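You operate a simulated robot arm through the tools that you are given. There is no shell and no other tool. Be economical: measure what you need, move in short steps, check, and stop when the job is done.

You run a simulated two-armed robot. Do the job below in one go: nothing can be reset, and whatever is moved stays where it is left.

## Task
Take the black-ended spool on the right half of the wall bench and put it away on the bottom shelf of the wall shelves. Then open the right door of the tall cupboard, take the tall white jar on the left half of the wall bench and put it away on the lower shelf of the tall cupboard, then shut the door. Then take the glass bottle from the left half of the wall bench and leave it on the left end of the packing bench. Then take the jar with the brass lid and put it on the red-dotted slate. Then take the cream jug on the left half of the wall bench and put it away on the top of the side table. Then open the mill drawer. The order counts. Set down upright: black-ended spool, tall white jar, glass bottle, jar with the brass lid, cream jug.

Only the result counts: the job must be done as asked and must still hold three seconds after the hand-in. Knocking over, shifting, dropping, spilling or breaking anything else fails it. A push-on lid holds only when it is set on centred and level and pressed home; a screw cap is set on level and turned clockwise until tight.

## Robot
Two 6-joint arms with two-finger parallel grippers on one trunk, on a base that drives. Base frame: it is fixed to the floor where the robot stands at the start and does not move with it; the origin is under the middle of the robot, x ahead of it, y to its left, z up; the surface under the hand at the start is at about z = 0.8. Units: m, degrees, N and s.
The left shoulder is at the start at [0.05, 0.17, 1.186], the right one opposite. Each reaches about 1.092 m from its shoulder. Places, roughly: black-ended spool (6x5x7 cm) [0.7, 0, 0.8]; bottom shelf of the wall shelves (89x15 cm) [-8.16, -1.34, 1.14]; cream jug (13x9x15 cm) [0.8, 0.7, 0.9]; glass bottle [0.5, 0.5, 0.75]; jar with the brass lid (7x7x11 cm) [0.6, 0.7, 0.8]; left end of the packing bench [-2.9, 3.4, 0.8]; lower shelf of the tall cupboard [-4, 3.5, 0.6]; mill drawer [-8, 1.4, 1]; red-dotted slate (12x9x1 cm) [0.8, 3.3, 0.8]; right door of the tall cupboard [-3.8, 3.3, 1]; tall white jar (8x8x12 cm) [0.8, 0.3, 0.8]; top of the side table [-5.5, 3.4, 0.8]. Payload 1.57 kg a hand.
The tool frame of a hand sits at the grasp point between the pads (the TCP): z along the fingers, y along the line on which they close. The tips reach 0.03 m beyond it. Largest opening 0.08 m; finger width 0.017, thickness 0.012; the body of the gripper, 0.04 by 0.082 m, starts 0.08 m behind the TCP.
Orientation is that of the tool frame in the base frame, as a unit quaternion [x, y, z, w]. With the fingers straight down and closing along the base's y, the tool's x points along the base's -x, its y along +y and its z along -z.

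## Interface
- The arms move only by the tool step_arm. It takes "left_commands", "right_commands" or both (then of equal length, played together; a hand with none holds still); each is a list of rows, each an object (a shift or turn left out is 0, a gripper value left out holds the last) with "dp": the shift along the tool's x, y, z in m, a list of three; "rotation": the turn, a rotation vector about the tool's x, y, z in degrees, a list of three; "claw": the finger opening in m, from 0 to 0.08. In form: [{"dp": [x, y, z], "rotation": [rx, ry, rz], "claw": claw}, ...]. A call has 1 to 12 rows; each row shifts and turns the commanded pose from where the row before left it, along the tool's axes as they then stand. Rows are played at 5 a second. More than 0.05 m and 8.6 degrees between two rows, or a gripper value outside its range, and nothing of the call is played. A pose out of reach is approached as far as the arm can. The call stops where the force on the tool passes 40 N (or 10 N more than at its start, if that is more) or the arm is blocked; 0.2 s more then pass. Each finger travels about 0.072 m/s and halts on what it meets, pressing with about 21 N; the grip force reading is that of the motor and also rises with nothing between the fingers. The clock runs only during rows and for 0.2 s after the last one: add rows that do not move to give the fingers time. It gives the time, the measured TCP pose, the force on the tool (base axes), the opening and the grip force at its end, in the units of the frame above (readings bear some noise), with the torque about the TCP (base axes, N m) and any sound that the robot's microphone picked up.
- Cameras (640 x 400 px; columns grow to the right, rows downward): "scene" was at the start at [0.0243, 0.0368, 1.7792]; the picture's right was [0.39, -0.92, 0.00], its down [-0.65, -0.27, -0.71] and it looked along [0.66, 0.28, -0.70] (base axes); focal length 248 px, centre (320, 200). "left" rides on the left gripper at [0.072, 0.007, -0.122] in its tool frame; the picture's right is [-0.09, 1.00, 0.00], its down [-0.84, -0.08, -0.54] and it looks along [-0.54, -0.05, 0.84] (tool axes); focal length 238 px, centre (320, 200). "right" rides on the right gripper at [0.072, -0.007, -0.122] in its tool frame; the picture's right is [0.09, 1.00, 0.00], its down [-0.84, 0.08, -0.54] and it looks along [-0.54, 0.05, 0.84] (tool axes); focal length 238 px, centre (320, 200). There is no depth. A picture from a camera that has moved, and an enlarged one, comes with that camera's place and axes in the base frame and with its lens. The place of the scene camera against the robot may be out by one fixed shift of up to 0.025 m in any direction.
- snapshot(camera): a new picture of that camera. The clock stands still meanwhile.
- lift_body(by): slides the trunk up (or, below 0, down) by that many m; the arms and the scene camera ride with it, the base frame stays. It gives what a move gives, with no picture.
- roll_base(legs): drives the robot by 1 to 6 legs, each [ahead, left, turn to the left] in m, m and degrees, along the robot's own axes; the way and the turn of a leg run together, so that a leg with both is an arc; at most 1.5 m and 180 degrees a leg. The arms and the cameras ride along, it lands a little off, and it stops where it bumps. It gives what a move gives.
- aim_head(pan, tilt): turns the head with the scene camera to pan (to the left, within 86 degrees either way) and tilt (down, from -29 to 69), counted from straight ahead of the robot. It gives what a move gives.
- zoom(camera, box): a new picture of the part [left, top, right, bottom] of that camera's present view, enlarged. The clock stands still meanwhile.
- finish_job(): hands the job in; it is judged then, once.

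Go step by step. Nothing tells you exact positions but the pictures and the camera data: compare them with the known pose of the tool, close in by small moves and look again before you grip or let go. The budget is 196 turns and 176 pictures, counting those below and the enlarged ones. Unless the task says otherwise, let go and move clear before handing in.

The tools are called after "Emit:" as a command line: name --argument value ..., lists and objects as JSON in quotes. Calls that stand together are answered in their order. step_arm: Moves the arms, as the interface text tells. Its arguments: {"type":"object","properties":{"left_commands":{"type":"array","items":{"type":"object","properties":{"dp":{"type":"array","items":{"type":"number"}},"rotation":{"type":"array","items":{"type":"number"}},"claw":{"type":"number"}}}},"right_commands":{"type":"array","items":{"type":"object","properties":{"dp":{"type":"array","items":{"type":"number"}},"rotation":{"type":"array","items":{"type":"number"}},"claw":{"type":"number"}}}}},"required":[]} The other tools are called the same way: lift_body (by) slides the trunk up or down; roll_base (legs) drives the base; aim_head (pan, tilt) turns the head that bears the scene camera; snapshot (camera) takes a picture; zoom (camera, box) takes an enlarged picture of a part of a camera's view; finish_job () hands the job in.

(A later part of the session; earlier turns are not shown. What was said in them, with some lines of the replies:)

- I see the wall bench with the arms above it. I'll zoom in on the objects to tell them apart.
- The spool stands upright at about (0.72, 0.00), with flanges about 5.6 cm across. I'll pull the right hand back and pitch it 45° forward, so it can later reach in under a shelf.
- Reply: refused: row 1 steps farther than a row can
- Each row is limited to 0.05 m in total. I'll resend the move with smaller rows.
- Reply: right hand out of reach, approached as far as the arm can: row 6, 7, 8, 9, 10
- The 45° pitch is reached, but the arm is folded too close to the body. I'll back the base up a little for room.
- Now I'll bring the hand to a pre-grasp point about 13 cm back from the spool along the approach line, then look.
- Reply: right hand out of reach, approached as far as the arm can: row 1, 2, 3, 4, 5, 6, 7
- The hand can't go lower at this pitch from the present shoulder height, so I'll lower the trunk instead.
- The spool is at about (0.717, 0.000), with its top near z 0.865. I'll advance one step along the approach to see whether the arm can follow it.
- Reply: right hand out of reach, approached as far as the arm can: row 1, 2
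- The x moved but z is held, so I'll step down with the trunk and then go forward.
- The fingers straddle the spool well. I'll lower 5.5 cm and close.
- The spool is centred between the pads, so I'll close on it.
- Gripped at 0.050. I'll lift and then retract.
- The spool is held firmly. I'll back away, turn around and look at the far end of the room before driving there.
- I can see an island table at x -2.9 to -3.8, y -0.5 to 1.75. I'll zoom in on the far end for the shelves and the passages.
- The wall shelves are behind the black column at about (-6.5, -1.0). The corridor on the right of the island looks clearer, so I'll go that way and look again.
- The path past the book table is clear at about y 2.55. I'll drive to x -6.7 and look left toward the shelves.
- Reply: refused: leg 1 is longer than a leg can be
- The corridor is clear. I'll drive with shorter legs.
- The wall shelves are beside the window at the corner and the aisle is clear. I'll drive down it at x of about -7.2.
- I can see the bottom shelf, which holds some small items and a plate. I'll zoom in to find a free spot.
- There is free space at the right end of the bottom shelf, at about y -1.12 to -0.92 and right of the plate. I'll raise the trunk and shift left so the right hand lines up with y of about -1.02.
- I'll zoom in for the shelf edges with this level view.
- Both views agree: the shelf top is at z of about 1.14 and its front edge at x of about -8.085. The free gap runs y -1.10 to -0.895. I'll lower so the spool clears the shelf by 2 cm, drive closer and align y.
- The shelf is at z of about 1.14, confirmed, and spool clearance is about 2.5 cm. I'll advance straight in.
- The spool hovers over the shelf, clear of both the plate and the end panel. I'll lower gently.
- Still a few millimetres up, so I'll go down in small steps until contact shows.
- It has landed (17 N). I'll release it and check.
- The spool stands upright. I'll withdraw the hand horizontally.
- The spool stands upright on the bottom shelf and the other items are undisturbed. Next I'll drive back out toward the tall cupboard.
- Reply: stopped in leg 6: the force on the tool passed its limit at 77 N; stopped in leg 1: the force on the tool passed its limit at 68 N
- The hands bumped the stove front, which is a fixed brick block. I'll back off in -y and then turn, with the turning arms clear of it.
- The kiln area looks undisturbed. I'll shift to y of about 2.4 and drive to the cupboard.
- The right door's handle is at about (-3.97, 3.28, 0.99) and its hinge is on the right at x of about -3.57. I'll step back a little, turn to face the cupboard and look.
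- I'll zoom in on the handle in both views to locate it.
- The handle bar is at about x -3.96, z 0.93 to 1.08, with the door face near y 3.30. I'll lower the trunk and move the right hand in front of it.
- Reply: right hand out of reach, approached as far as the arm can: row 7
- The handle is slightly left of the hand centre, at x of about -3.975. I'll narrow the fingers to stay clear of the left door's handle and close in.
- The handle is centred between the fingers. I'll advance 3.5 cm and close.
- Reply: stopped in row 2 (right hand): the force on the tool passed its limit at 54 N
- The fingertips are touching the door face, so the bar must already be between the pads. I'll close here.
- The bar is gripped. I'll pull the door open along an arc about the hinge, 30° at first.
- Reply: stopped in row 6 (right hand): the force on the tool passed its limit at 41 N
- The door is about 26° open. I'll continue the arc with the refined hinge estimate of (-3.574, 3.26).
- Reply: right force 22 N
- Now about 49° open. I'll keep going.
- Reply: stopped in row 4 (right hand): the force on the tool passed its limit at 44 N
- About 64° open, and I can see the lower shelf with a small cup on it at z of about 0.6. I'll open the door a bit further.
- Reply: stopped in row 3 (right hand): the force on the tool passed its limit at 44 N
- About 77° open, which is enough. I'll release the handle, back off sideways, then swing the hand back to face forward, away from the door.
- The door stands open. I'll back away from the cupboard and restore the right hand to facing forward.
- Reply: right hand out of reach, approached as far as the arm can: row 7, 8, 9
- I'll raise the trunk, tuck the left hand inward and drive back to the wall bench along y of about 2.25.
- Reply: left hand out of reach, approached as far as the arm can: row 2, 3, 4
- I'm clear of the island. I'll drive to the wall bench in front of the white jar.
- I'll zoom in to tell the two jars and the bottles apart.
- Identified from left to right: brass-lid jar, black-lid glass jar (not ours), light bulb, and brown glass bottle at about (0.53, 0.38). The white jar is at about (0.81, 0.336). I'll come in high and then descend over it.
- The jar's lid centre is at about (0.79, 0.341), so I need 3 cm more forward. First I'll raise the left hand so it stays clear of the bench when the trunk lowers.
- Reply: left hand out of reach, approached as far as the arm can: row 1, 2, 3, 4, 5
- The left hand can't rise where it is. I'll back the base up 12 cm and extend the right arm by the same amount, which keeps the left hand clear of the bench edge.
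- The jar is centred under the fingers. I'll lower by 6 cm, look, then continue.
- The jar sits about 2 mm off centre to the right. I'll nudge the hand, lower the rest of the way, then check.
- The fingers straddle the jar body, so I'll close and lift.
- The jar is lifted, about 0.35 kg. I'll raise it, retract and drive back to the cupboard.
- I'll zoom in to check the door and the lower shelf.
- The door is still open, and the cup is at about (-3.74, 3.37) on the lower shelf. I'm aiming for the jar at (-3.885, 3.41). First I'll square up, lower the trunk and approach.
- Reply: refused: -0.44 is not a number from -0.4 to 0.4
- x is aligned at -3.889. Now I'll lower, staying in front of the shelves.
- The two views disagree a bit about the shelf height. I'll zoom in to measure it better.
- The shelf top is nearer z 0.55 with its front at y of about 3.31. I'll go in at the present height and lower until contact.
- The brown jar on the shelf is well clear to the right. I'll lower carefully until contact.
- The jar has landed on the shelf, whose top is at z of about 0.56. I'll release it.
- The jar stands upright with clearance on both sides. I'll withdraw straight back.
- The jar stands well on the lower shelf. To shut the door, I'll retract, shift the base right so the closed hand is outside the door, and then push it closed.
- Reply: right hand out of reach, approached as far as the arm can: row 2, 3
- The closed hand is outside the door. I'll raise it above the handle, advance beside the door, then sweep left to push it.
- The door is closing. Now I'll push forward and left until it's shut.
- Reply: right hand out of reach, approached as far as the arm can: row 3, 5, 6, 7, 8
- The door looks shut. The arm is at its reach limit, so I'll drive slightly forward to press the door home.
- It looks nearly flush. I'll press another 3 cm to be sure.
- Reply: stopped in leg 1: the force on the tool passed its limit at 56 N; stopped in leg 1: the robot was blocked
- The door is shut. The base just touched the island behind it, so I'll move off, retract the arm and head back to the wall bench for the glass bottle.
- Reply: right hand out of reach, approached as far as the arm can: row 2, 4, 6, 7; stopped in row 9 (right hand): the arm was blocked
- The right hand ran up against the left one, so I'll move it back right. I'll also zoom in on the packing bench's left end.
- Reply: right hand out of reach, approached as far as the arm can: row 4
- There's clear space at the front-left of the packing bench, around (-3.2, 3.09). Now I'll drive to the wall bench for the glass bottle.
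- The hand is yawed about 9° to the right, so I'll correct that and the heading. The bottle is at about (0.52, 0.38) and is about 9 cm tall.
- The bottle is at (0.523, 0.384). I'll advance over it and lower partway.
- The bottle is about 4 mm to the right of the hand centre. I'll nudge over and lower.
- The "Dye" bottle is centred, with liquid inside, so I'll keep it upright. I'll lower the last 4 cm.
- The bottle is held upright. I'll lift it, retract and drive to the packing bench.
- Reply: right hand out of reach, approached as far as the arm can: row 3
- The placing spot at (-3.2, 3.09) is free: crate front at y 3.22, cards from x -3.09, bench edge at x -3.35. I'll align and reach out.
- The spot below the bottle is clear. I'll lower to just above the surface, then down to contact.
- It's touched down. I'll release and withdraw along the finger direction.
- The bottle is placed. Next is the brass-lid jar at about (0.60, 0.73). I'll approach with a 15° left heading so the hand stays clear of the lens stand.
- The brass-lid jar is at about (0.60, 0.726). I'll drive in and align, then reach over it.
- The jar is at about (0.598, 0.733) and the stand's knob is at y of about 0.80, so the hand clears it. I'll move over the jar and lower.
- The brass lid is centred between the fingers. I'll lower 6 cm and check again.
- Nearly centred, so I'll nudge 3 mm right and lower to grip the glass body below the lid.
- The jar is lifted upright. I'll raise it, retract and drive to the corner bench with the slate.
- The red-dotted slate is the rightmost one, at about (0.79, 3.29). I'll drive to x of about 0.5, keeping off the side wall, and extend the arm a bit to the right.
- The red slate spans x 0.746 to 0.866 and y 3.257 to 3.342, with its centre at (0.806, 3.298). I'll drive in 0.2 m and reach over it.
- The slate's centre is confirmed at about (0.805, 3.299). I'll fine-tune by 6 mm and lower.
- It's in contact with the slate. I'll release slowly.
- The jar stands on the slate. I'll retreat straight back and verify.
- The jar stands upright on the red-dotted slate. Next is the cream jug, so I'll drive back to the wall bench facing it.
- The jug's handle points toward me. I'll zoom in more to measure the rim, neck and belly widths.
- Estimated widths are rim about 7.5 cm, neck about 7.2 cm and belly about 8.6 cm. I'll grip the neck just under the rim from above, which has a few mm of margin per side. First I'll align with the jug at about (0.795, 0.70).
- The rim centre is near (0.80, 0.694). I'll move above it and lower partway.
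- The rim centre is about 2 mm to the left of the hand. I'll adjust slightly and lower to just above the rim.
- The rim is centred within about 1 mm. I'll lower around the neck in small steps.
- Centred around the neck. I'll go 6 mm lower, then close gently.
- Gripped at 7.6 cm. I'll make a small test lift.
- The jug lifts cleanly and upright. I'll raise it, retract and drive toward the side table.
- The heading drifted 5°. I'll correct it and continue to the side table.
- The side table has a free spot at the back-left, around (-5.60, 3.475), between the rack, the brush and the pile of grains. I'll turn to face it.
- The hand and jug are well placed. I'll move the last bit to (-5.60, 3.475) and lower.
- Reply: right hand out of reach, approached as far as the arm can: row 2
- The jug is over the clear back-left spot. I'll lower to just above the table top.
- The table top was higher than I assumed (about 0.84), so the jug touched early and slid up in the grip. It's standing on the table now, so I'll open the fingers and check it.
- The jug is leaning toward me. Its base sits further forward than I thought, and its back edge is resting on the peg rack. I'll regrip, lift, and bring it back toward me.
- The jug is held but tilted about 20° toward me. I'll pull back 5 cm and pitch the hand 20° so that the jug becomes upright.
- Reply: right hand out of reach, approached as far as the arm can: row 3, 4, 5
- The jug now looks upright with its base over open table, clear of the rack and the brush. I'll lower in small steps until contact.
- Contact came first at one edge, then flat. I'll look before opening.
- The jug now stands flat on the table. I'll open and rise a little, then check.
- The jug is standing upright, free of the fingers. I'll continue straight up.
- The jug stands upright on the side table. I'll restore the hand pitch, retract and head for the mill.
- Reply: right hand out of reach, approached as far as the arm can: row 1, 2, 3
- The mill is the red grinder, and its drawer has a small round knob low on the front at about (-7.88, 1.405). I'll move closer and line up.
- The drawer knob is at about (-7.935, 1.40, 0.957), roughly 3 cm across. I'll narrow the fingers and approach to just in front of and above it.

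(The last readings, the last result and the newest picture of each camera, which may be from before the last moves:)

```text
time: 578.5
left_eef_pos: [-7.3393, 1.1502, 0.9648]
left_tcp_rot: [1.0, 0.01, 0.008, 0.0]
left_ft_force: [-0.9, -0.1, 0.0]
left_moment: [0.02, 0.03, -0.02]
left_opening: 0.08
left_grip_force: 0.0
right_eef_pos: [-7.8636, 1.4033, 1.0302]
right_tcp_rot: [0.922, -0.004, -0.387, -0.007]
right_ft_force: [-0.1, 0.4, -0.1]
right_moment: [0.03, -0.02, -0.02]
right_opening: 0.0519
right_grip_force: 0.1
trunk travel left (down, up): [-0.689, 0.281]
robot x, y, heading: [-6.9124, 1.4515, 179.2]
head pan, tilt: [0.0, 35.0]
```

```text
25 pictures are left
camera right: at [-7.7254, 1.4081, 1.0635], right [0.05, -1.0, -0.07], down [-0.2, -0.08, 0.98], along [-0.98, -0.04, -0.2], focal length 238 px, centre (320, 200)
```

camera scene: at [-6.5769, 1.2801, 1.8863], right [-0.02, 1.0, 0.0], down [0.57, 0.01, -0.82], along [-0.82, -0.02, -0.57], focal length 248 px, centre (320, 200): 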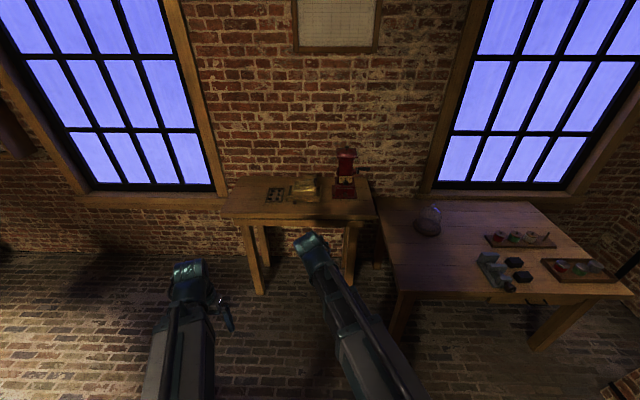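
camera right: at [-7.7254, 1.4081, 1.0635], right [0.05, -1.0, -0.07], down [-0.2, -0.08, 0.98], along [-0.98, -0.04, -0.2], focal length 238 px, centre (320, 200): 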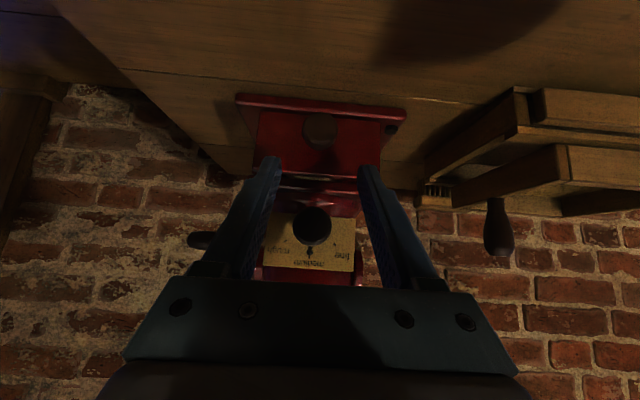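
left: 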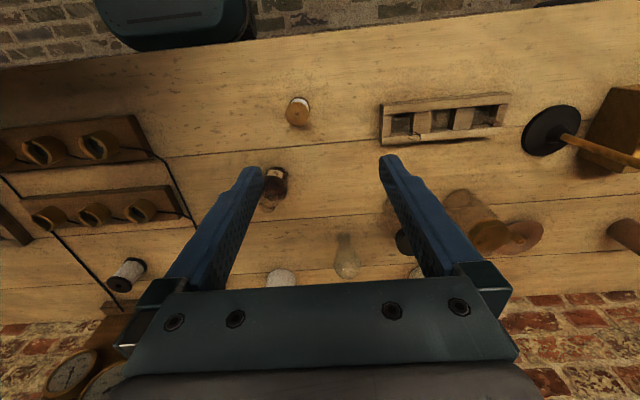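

Aligned in y. I'll step down and forward with the fingers straddling the knob.

Emit:
step_arm --right_commands '[{"dp": [-0.0175, 0, 0.018]}, {}]'

Emit:
lift_body --by -0.045

Emit:
snapshot --camera "right"

```text
time: 579.1
left_eef_pos: [-7.3396, 1.1492, 0.9637]
left_tcp_rot: [1.0, 0.01, 0.009, -0.001]
left_ft_force: [0.5, -0.6, -0.1]
left_moment: [0.01, 0.02, 0.0]
left_opening: 0.0801
left_grip_force: 0.1
right_eef_pos: [-7.8884, 1.4048, 1.0304]
right_tcp_rot: [0.922, -0.003, -0.387, -0.007]
right_ft_force: [-0.4, -0.5, 0.5]
right_moment: [-0.01, -0.01, 0.01]
right_opening: 0.0522
right_grip_force: 0.1
trunk travel left (down, up): [-0.689, 0.281]
robot x, y, heading: [-6.9149, 1.4507, 179.6]
head pan, tilt: [0.0, 35.0]
```

```text
time: 580.0
left_eef_pos: [-7.3382, 1.15, 0.9184]
left_tcp_rot: [1.0, 0.01, 0.009, 0.0]
left_ft_force: [0.1, -0.4, 0.0]
left_moment: [0.0, -0.01, 0.02]
left_opening: 0.08
left_grip_force: 0.0
right_eef_pos: [-7.8871, 1.4041, 0.9858]
right_tcp_rot: [0.922, -0.004, -0.387, -0.007]
right_ft_force: [0.3, -0.3, -0.7]
right_moment: [-0.01, 0.01, -0.03]
right_opening: 0.052
right_grip_force: 0.0
trunk travel left (down, up): [-0.644, 0.326]
robot x, y, heading: [-6.9119, 1.4508, 179.3]
head pan, tilt: [0.0, 35.0]
```

```text
24 pictures are left
camera right: at [-7.7501, 1.4087, 1.0186], right [0.05, -1.0, -0.08], down [-0.2, -0.08, 0.98], along [-0.98, -0.04, -0.2], focal length 238 px, centre (320, 200)
```

right: 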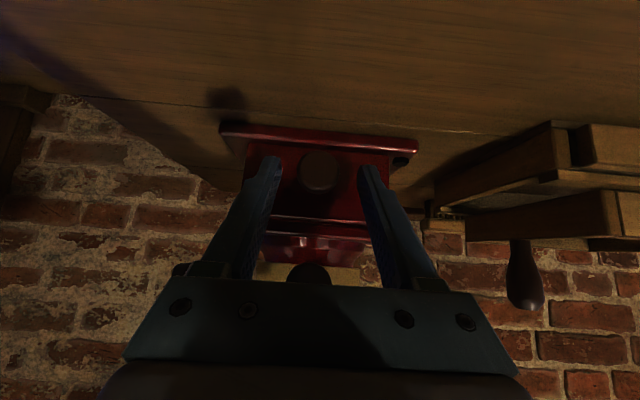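

The knob sits centred just beyond the tips. I'll go forward 2.6 cm and down 1 cm, then close.

Emit:
step_arm --right_commands '[{"dp": [-0.0182, 0, 0.0186]}, {}]'

Emit:
lift_body --by -0.01

Emit:
snapshot --camera "right"

```text
time: 580.6
left_eef_pos: [-7.3376, 1.1499, 0.9206]
left_tcp_rot: [1.0, 0.01, 0.009, 0.0]
left_ft_force: [0.7, 0.0, 0.3]
left_moment: [0.01, 0.01, 0.07]
left_opening: 0.0799
left_grip_force: 0.1
right_eef_pos: [-7.9078, 1.4032, 0.9845]
right_tcp_rot: [0.924, -0.004, -0.383, -0.008]
right_ft_force: [32.7, -0.2, -11.2]
right_moment: [0.26, -0.8, 0.9]
right_opening: 0.0516
right_grip_force: 0.1
trunk travel left (down, up): [-0.644, 0.326]
robot x, y, heading: [-6.9125, 1.4459, 179.5]
head pan, tilt: [0.0, 35.0]
```

```text
time: 581.2
left_eef_pos: [-7.3361, 1.1505, 0.912]
left_tcp_rot: [1.0, 0.011, 0.007, 0.0]
left_ft_force: [0.1, -0.2, 0.3]
left_moment: [0.0, 0.0, 0.01]
left_opening: 0.08
left_grip_force: 0.0
right_eef_pos: [-7.9086, 1.4036, 0.9779]
right_tcp_rot: [0.922, -0.004, -0.388, -0.006]
right_ft_force: [41.2, 0.3, 10.8]
right_moment: [-0.48, -0.35, 1.13]
right_opening: 0.0514
right_grip_force: 0.1
trunk travel left (down, up): [-0.634, 0.336]
robot x, y, heading: [-6.9143, 1.4502, 179.3]
head pan, tilt: [0.0, 35.0]
```

```text
23 pictures are left
camera right: at [-7.7709, 1.4089, 1.0121], right [0.05, -1.0, -0.08], down [-0.2, -0.08, 0.98], along [-0.98, -0.04, -0.2], focal length 238 px, centre (320, 200)
```

right: 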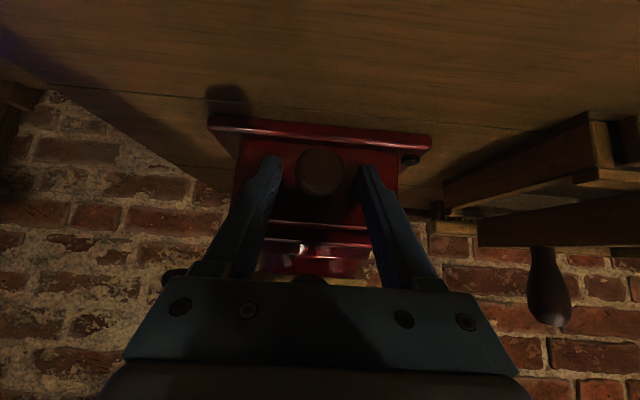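

The fingertips touched the drawer face. I'll back off 5 mm and close on the knob.

Emit:
step_arm --right_commands '[{"dp": [0.0042, 0, -0.0042]}, {"claw": 0.0}, {}, {}, {}]'

Emit:
snapshot --camera "right"

```text
time: 582.4
left_eef_pos: [-7.3384, 1.1512, 0.909]
left_tcp_rot: [1.0, 0.011, 0.008, 0.0]
left_ft_force: [0.0, 0.8, 0.2]
left_moment: [0.0, 0.01, 0.0]
left_opening: 0.0799
left_grip_force: 0.1
right_eef_pos: [-7.9092, 1.4061, 0.9749]
right_tcp_rot: [0.922, -0.005, -0.387, -0.007]
right_ft_force: [6.3, 0.1, 6.1]
right_moment: [-0.04, -0.83, -0.08]
right_opening: 0.0294
right_grip_force: 38.9
trunk travel left (down, up): [-0.634, 0.336]
robot x, y, heading: [-6.9125, 1.4511, 179.6]
head pan, tilt: [0.0, 35.0]
```

```text
22 pictures are left
camera right: at [-7.7706, 1.41, 1.0093], right [0.05, -1.0, -0.08], down [-0.2, -0.08, 0.98], along [-0.98, -0.03, -0.2], focal length 238 px, centre (320, 200)
```

right: 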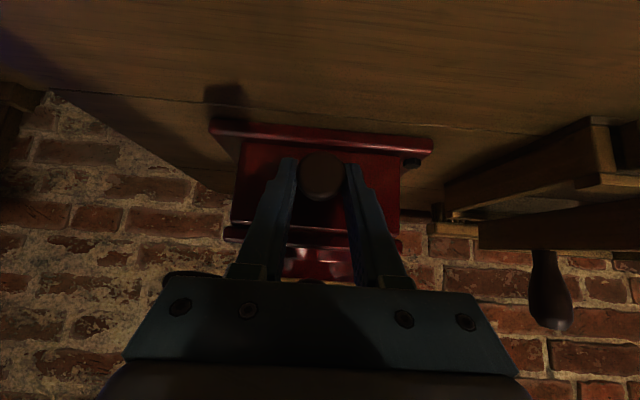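

The knob is gripped. I'll pull the drawer straight out slowly.

Emit:
step_arm --right_commands '[{"dp": [0.0105, 0, -0.0108]}, {"dp": [0.0105, 0, -0.0108]}, {"dp": [0.0105, 0, -0.0108]}, {"dp": [0.0105, 0, -0.0108]}, {}]'

Emit:
zoom --camera "scene" --box '[240, 100, 400, 220]'

Emit:
snapshot --camera "right"

```text
time: 583.6
left_eef_pos: [-7.3383, 1.1517, 0.9088]
left_tcp_rot: [1.0, 0.01, 0.008, 0.0]
left_ft_force: [-0.4, 0.6, 0.5]
left_moment: [0.02, 0.02, -0.01]
left_opening: 0.0802
left_grip_force: 0.0
right_eef_pos: [-7.8465, 1.4058, 0.9757]
right_tcp_rot: [0.921, -0.004, -0.388, -0.007]
right_ft_force: [0.5, 4.2, 10.0]
right_moment: [0.03, 0.8, -0.01]
right_opening: 0.029
right_grip_force: 39.2
trunk travel left (down, up): [-0.634, 0.336]
robot x, y, heading: [-6.9116, 1.45, 179.2]
head pan, tilt: [0.0, 35.0]
```

```text
3.33 times, centred on (320, 160) of scene
camera zoom: at [-6.9706, 1.4555, 1.6264], right [0.01, 1.0, 0.0], down [0.57, -0.01, -0.82], along [-0.82, 0.01, -0.57], focal length 828 px, centre (320, 333)
```

zoom: 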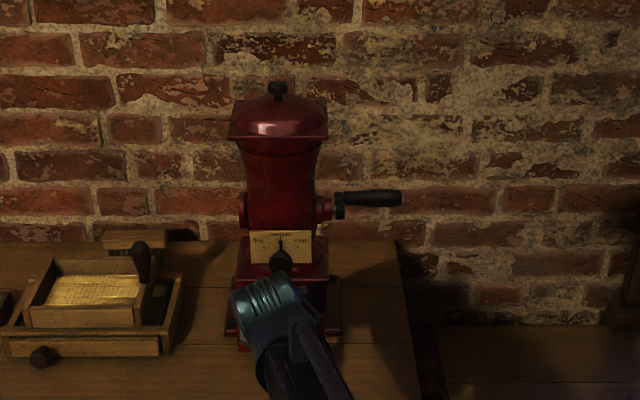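

```text
20 pictures are left
camera right: at [-7.709, 1.41, 1.0093], right [0.05, -1.0, -0.08], down [-0.2, -0.08, 0.98], along [-0.98, -0.04, -0.2], focal length 238 px, centre (320, 200)
```

right: 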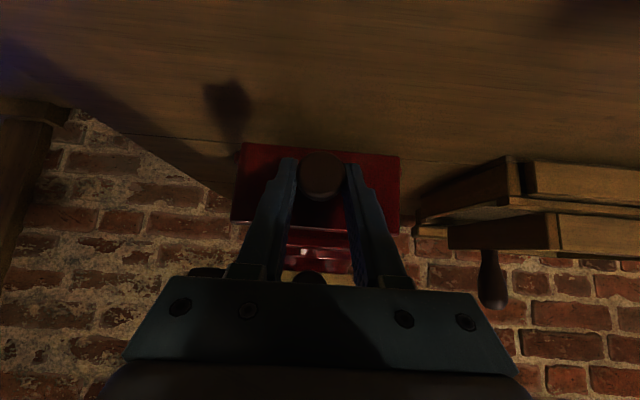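

The drawer has come out 6 cm and the mill hasn't moved. I'll pull a bit more, watching the force.

Emit:
step_arm --right_commands '[{"dp": [0.007, 0, -0.0072]}, {"dp": [0.007, 0, -0.0072]}, {}]'

```text
time: 584.4
left_eef_pos: [-7.3389, 1.1512, 0.9094]
left_tcp_rot: [1.0, 0.01, 0.008, 0.0]
left_ft_force: [-0.2, 0.0, 0.5]
left_moment: [-0.01, 0.0, -0.01]
left_opening: 0.0798
left_grip_force: 0.1
right_eef_pos: [-7.8267, 1.4058, 0.9751]
right_tcp_rot: [0.922, -0.005, -0.386, -0.008]
right_ft_force: [0.2, 9.9, 9.9]
right_moment: [0.22, 0.25, -0.1]
right_opening: 0.0292
right_grip_force: 38.8
trunk travel left (down, up): [-0.634, 0.336]
robot x, y, heading: [-6.9143, 1.4495, 179.6]
head pan, tilt: [0.0, 35.0]
```

Emit:
step_arm --right_commands '[{"dp": [0.007, 0, -0.0072]}, {}]'

Emit:
snapshot --camera "right"

```text
time: 585.0
left_eef_pos: [-7.3382, 1.1521, 0.9105]
left_tcp_rot: [1.0, 0.01, 0.007, 0.0]
left_ft_force: [-0.4, 0.6, 0.4]
left_moment: [0.01, -0.01, 0.0]
left_opening: 0.0798
left_grip_force: 0.1
right_eef_pos: [-7.8166, 1.4048, 0.9753]
right_tcp_rot: [0.922, -0.005, -0.387, -0.008]
right_ft_force: [1.1, 12.9, 9.9]
right_moment: [0.24, -0.15, -0.14]
right_opening: 0.0288
right_grip_force: 39.2
trunk travel left (down, up): [-0.634, 0.336]
robot x, y, heading: [-6.9127, 1.4461, 179.6]
head pan, tilt: [0.0, 35.0]
```

```text
19 pictures are left
camera right: at [-7.6789, 1.4098, 1.0092], right [0.05, -1.0, -0.08], down [-0.2, -0.08, 0.98], along [-0.98, -0.03, -0.2], focal length 238 px, centre (320, 200)
```

right: 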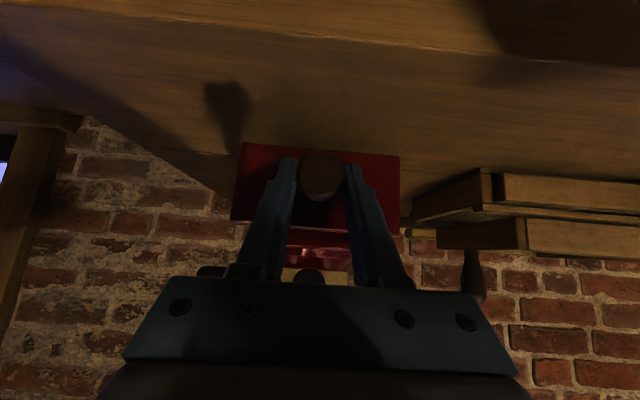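

The drawer is out about 9 cm. I'll relieve the sideways load and try a little further for the end stop.

Emit:
step_arm --right_commands '[{"dp": [0.0035, -0.002, -0.0036]}, {"dp": [0.007, 0, -0.0072]}, {"dp": [0.007, 0, -0.0072]}, {}]'

```text
time: 586.0
left_eef_pos: [-7.3384, 1.1522, 0.9096]
left_tcp_rot: [1.0, 0.009, 0.008, 0.0]
left_ft_force: [0.0, 0.3, 0.6]
left_moment: [-0.01, 0.0, -0.01]
left_opening: 0.0802
left_grip_force: 0.0
right_eef_pos: [-7.791, 1.4052, 0.9762]
right_tcp_rot: [0.922, -0.004, -0.387, -0.007]
right_ft_force: [0.6, 5.5, 8.4]
right_moment: [-0.05, 0.5, -0.02]
right_opening: 0.0293
right_grip_force: 38.8
trunk travel left (down, up): [-0.634, 0.336]
robot x, y, heading: [-6.913, 1.4497, 179.6]
head pan, tilt: [0.0, 35.0]
```

Emit:
zoom --camera "scene" --box '[240, 100, 400, 220]'

Emit:
snapshot --camera "right"

```text
3.33 times, centred on (320, 160) of scene
camera zoom: at [-6.9708, 1.4556, 1.6264], right [0.01, 1.0, 0.0], down [0.57, -0.01, -0.82], along [-0.82, 0.01, -0.57], focal length 828 px, centre (320, 333)
```

zoom: 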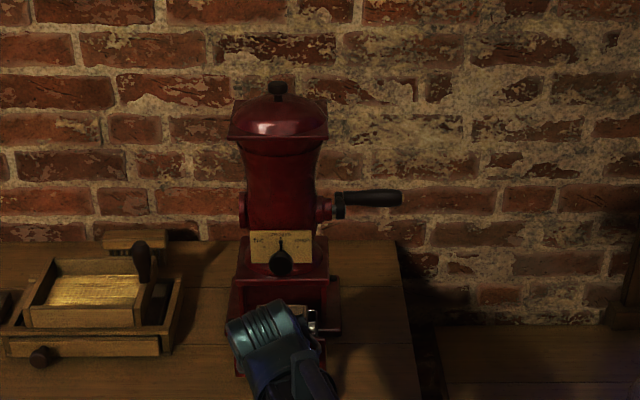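

```text
17 pictures are left
camera right: at [-7.654, 1.4103, 1.0091], right [0.05, -1.0, -0.07], down [-0.2, -0.08, 0.98], along [-0.98, -0.04, -0.2], focal length 238 px, centre (320, 200)
```

right: 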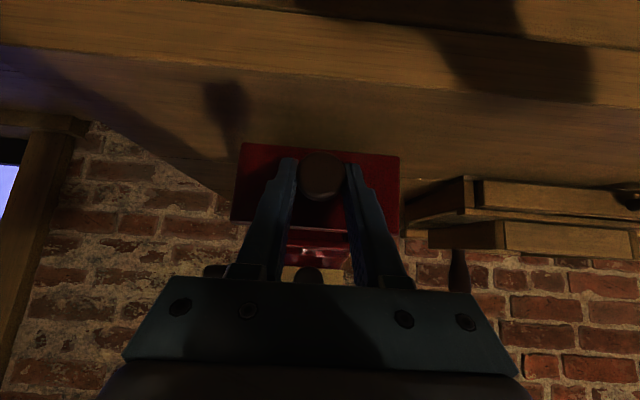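

The mill is still in place and the drawer is out about 12 cm. To be safe I'll push it back 1.5 cm, then release and look.

Emit:
step_arm --right_commands '[{"dp": [-0.0052, 0, 0.0054]}, {"dp": [-0.0052, 0, 0.0054]}, {"claw": 0.045}, {}, {}]'

Emit:
snapshot --camera "right"

```text
time: 587.2
left_eef_pos: [-7.3393, 1.1506, 0.9096]
left_tcp_rot: [1.0, 0.01, 0.009, -0.001]
left_ft_force: [0.3, 0.2, -0.2]
left_moment: [0.0, 0.0, -0.01]
left_opening: 0.0802
left_grip_force: 0.1
right_eef_pos: [-7.8073, 1.4074, 0.9745]
right_tcp_rot: [0.922, -0.005, -0.386, -0.007]
right_ft_force: [-0.1, 0.1, 1.0]
right_moment: [0.0, -0.01, -0.01]
right_opening: 0.0447
right_grip_force: 0.0
trunk travel left (down, up): [-0.634, 0.336]
robot x, y, heading: [-6.9131, 1.4527, 179.7]
head pan, tilt: [0.0, 35.0]
```

```text
16 pictures are left
camera right: at [-7.6698, 1.4107, 1.0084], right [0.05, -1.0, -0.08], down [-0.2, -0.08, 0.98], along [-0.98, -0.04, -0.2], focal length 238 px, centre (320, 200)
```

right: 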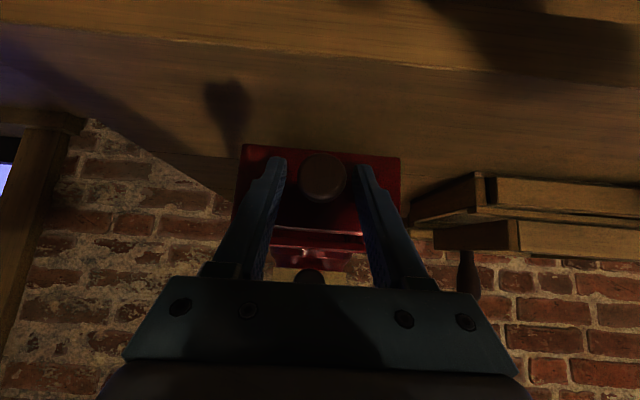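

It stays level. I'll back the hand away and view the drawer.

Emit:
step_arm --right_commands '[{"dp": [0.021, 0, -0.0216]}, {"dp": [0.021, 0, -0.0216]}, {"dp": [0.021, 0, -0.0216]}, {"dp": [0.021, 0, -0.0216]}, {}]'

Emit:
lift_body --by 0.2

Emit:
zoom --camera "scene" --box '[240, 110, 400, 230]'

Emit:
zoom --camera "right" --box '[240, 80, 400, 230]'

```text
time: 588.4
left_eef_pos: [-7.3395, 1.1502, 0.9084]
left_tcp_rot: [1.0, 0.01, 0.009, 0.0]
left_ft_force: [-1.0, 0.1, 0.1]
left_moment: [0.01, -0.01, 0.01]
left_opening: 0.0798
left_grip_force: 0.0
right_eef_pos: [-7.6874, 1.4027, 0.9758]
right_tcp_rot: [0.922, -0.004, -0.387, -0.006]
right_ft_force: [0.6, -0.2, 0.2]
right_moment: [-0.01, -0.01, -0.02]
right_opening: 0.0448
right_grip_force: 0.0
trunk travel left (down, up): [-0.634, 0.336]
robot x, y, heading: [-6.9128, 1.4518, 179.5]
head pan, tilt: [0.0, 35.0]
```

```text
time: 590.6
left_eef_pos: [-7.3391, 1.15, 1.1082]
left_tcp_rot: [1.0, 0.011, 0.008, 0.0]
left_ft_force: [-0.5, 0.6, -0.3]
left_moment: [0.01, 0.02, 0.03]
left_opening: 0.08
left_grip_force: 0.0
right_eef_pos: [-7.6865, 1.4026, 1.1755]
right_tcp_rot: [0.922, -0.004, -0.386, -0.007]
right_ft_force: [-0.8, -0.4, 0.0]
right_moment: [0.03, -0.02, 0.0]
right_opening: 0.0449
right_grip_force: 0.1
trunk travel left (down, up): [-0.834, 0.136]
robot x, y, heading: [-6.912, 1.4486, 179.7]
head pan, tilt: [0.0, 35.0]
```

```text
3.33 times, centred on (320, 170) of scene
camera zoom: at [-6.9721, 1.4549, 1.8263], right [0.01, 1.0, 0.0], down [0.57, -0.01, -0.82], along [-0.82, 0.01, -0.57], focal length 828 px, centre (320, 300)
```

zoom: 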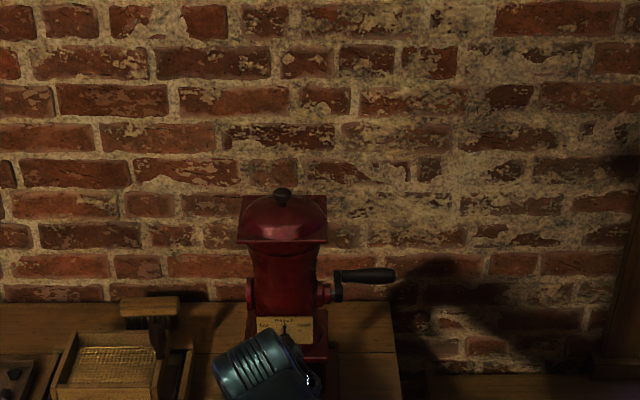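

```text
2.67 times, centred on (320, 155) of right
camera zoom: at [-7.5497, 1.4075, 1.2084], right [0.05, -1.0, -0.08], down [-0.2, -0.08, 0.98], along [-0.98, -0.04, -0.2], focal length 636 px, centre (320, 320)
```

zoom: 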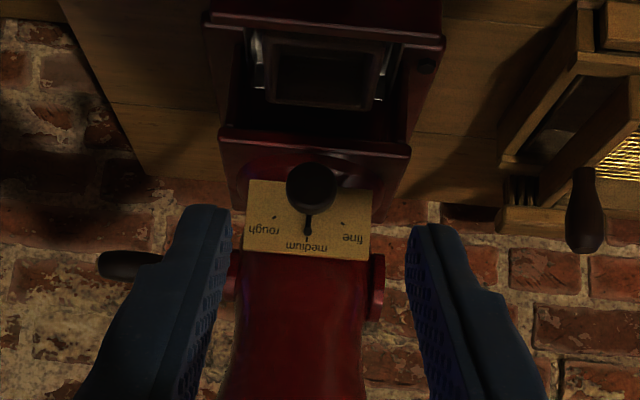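

The drawer stands open and level on its rails, the mill hasn't moved, and the hand is clear. Everything on the list is done, so I'm handing in.

Emit:
finish_job

```text
The job is handed in.
```

All six steps were done in the order you gave, and the job is handed in.

- **Bumps:** the hands hit the front of the kiln, and the base touched the central table while backing up. I saw nothing out of place around the kiln, but did not check the objects on the central table.
- **Cream jug:** it first came down with its edge on the peg rack. I lifted it and set it upright on clear table.
- **Mill drawer:** it is about 10 cm out and sits level on its rails.
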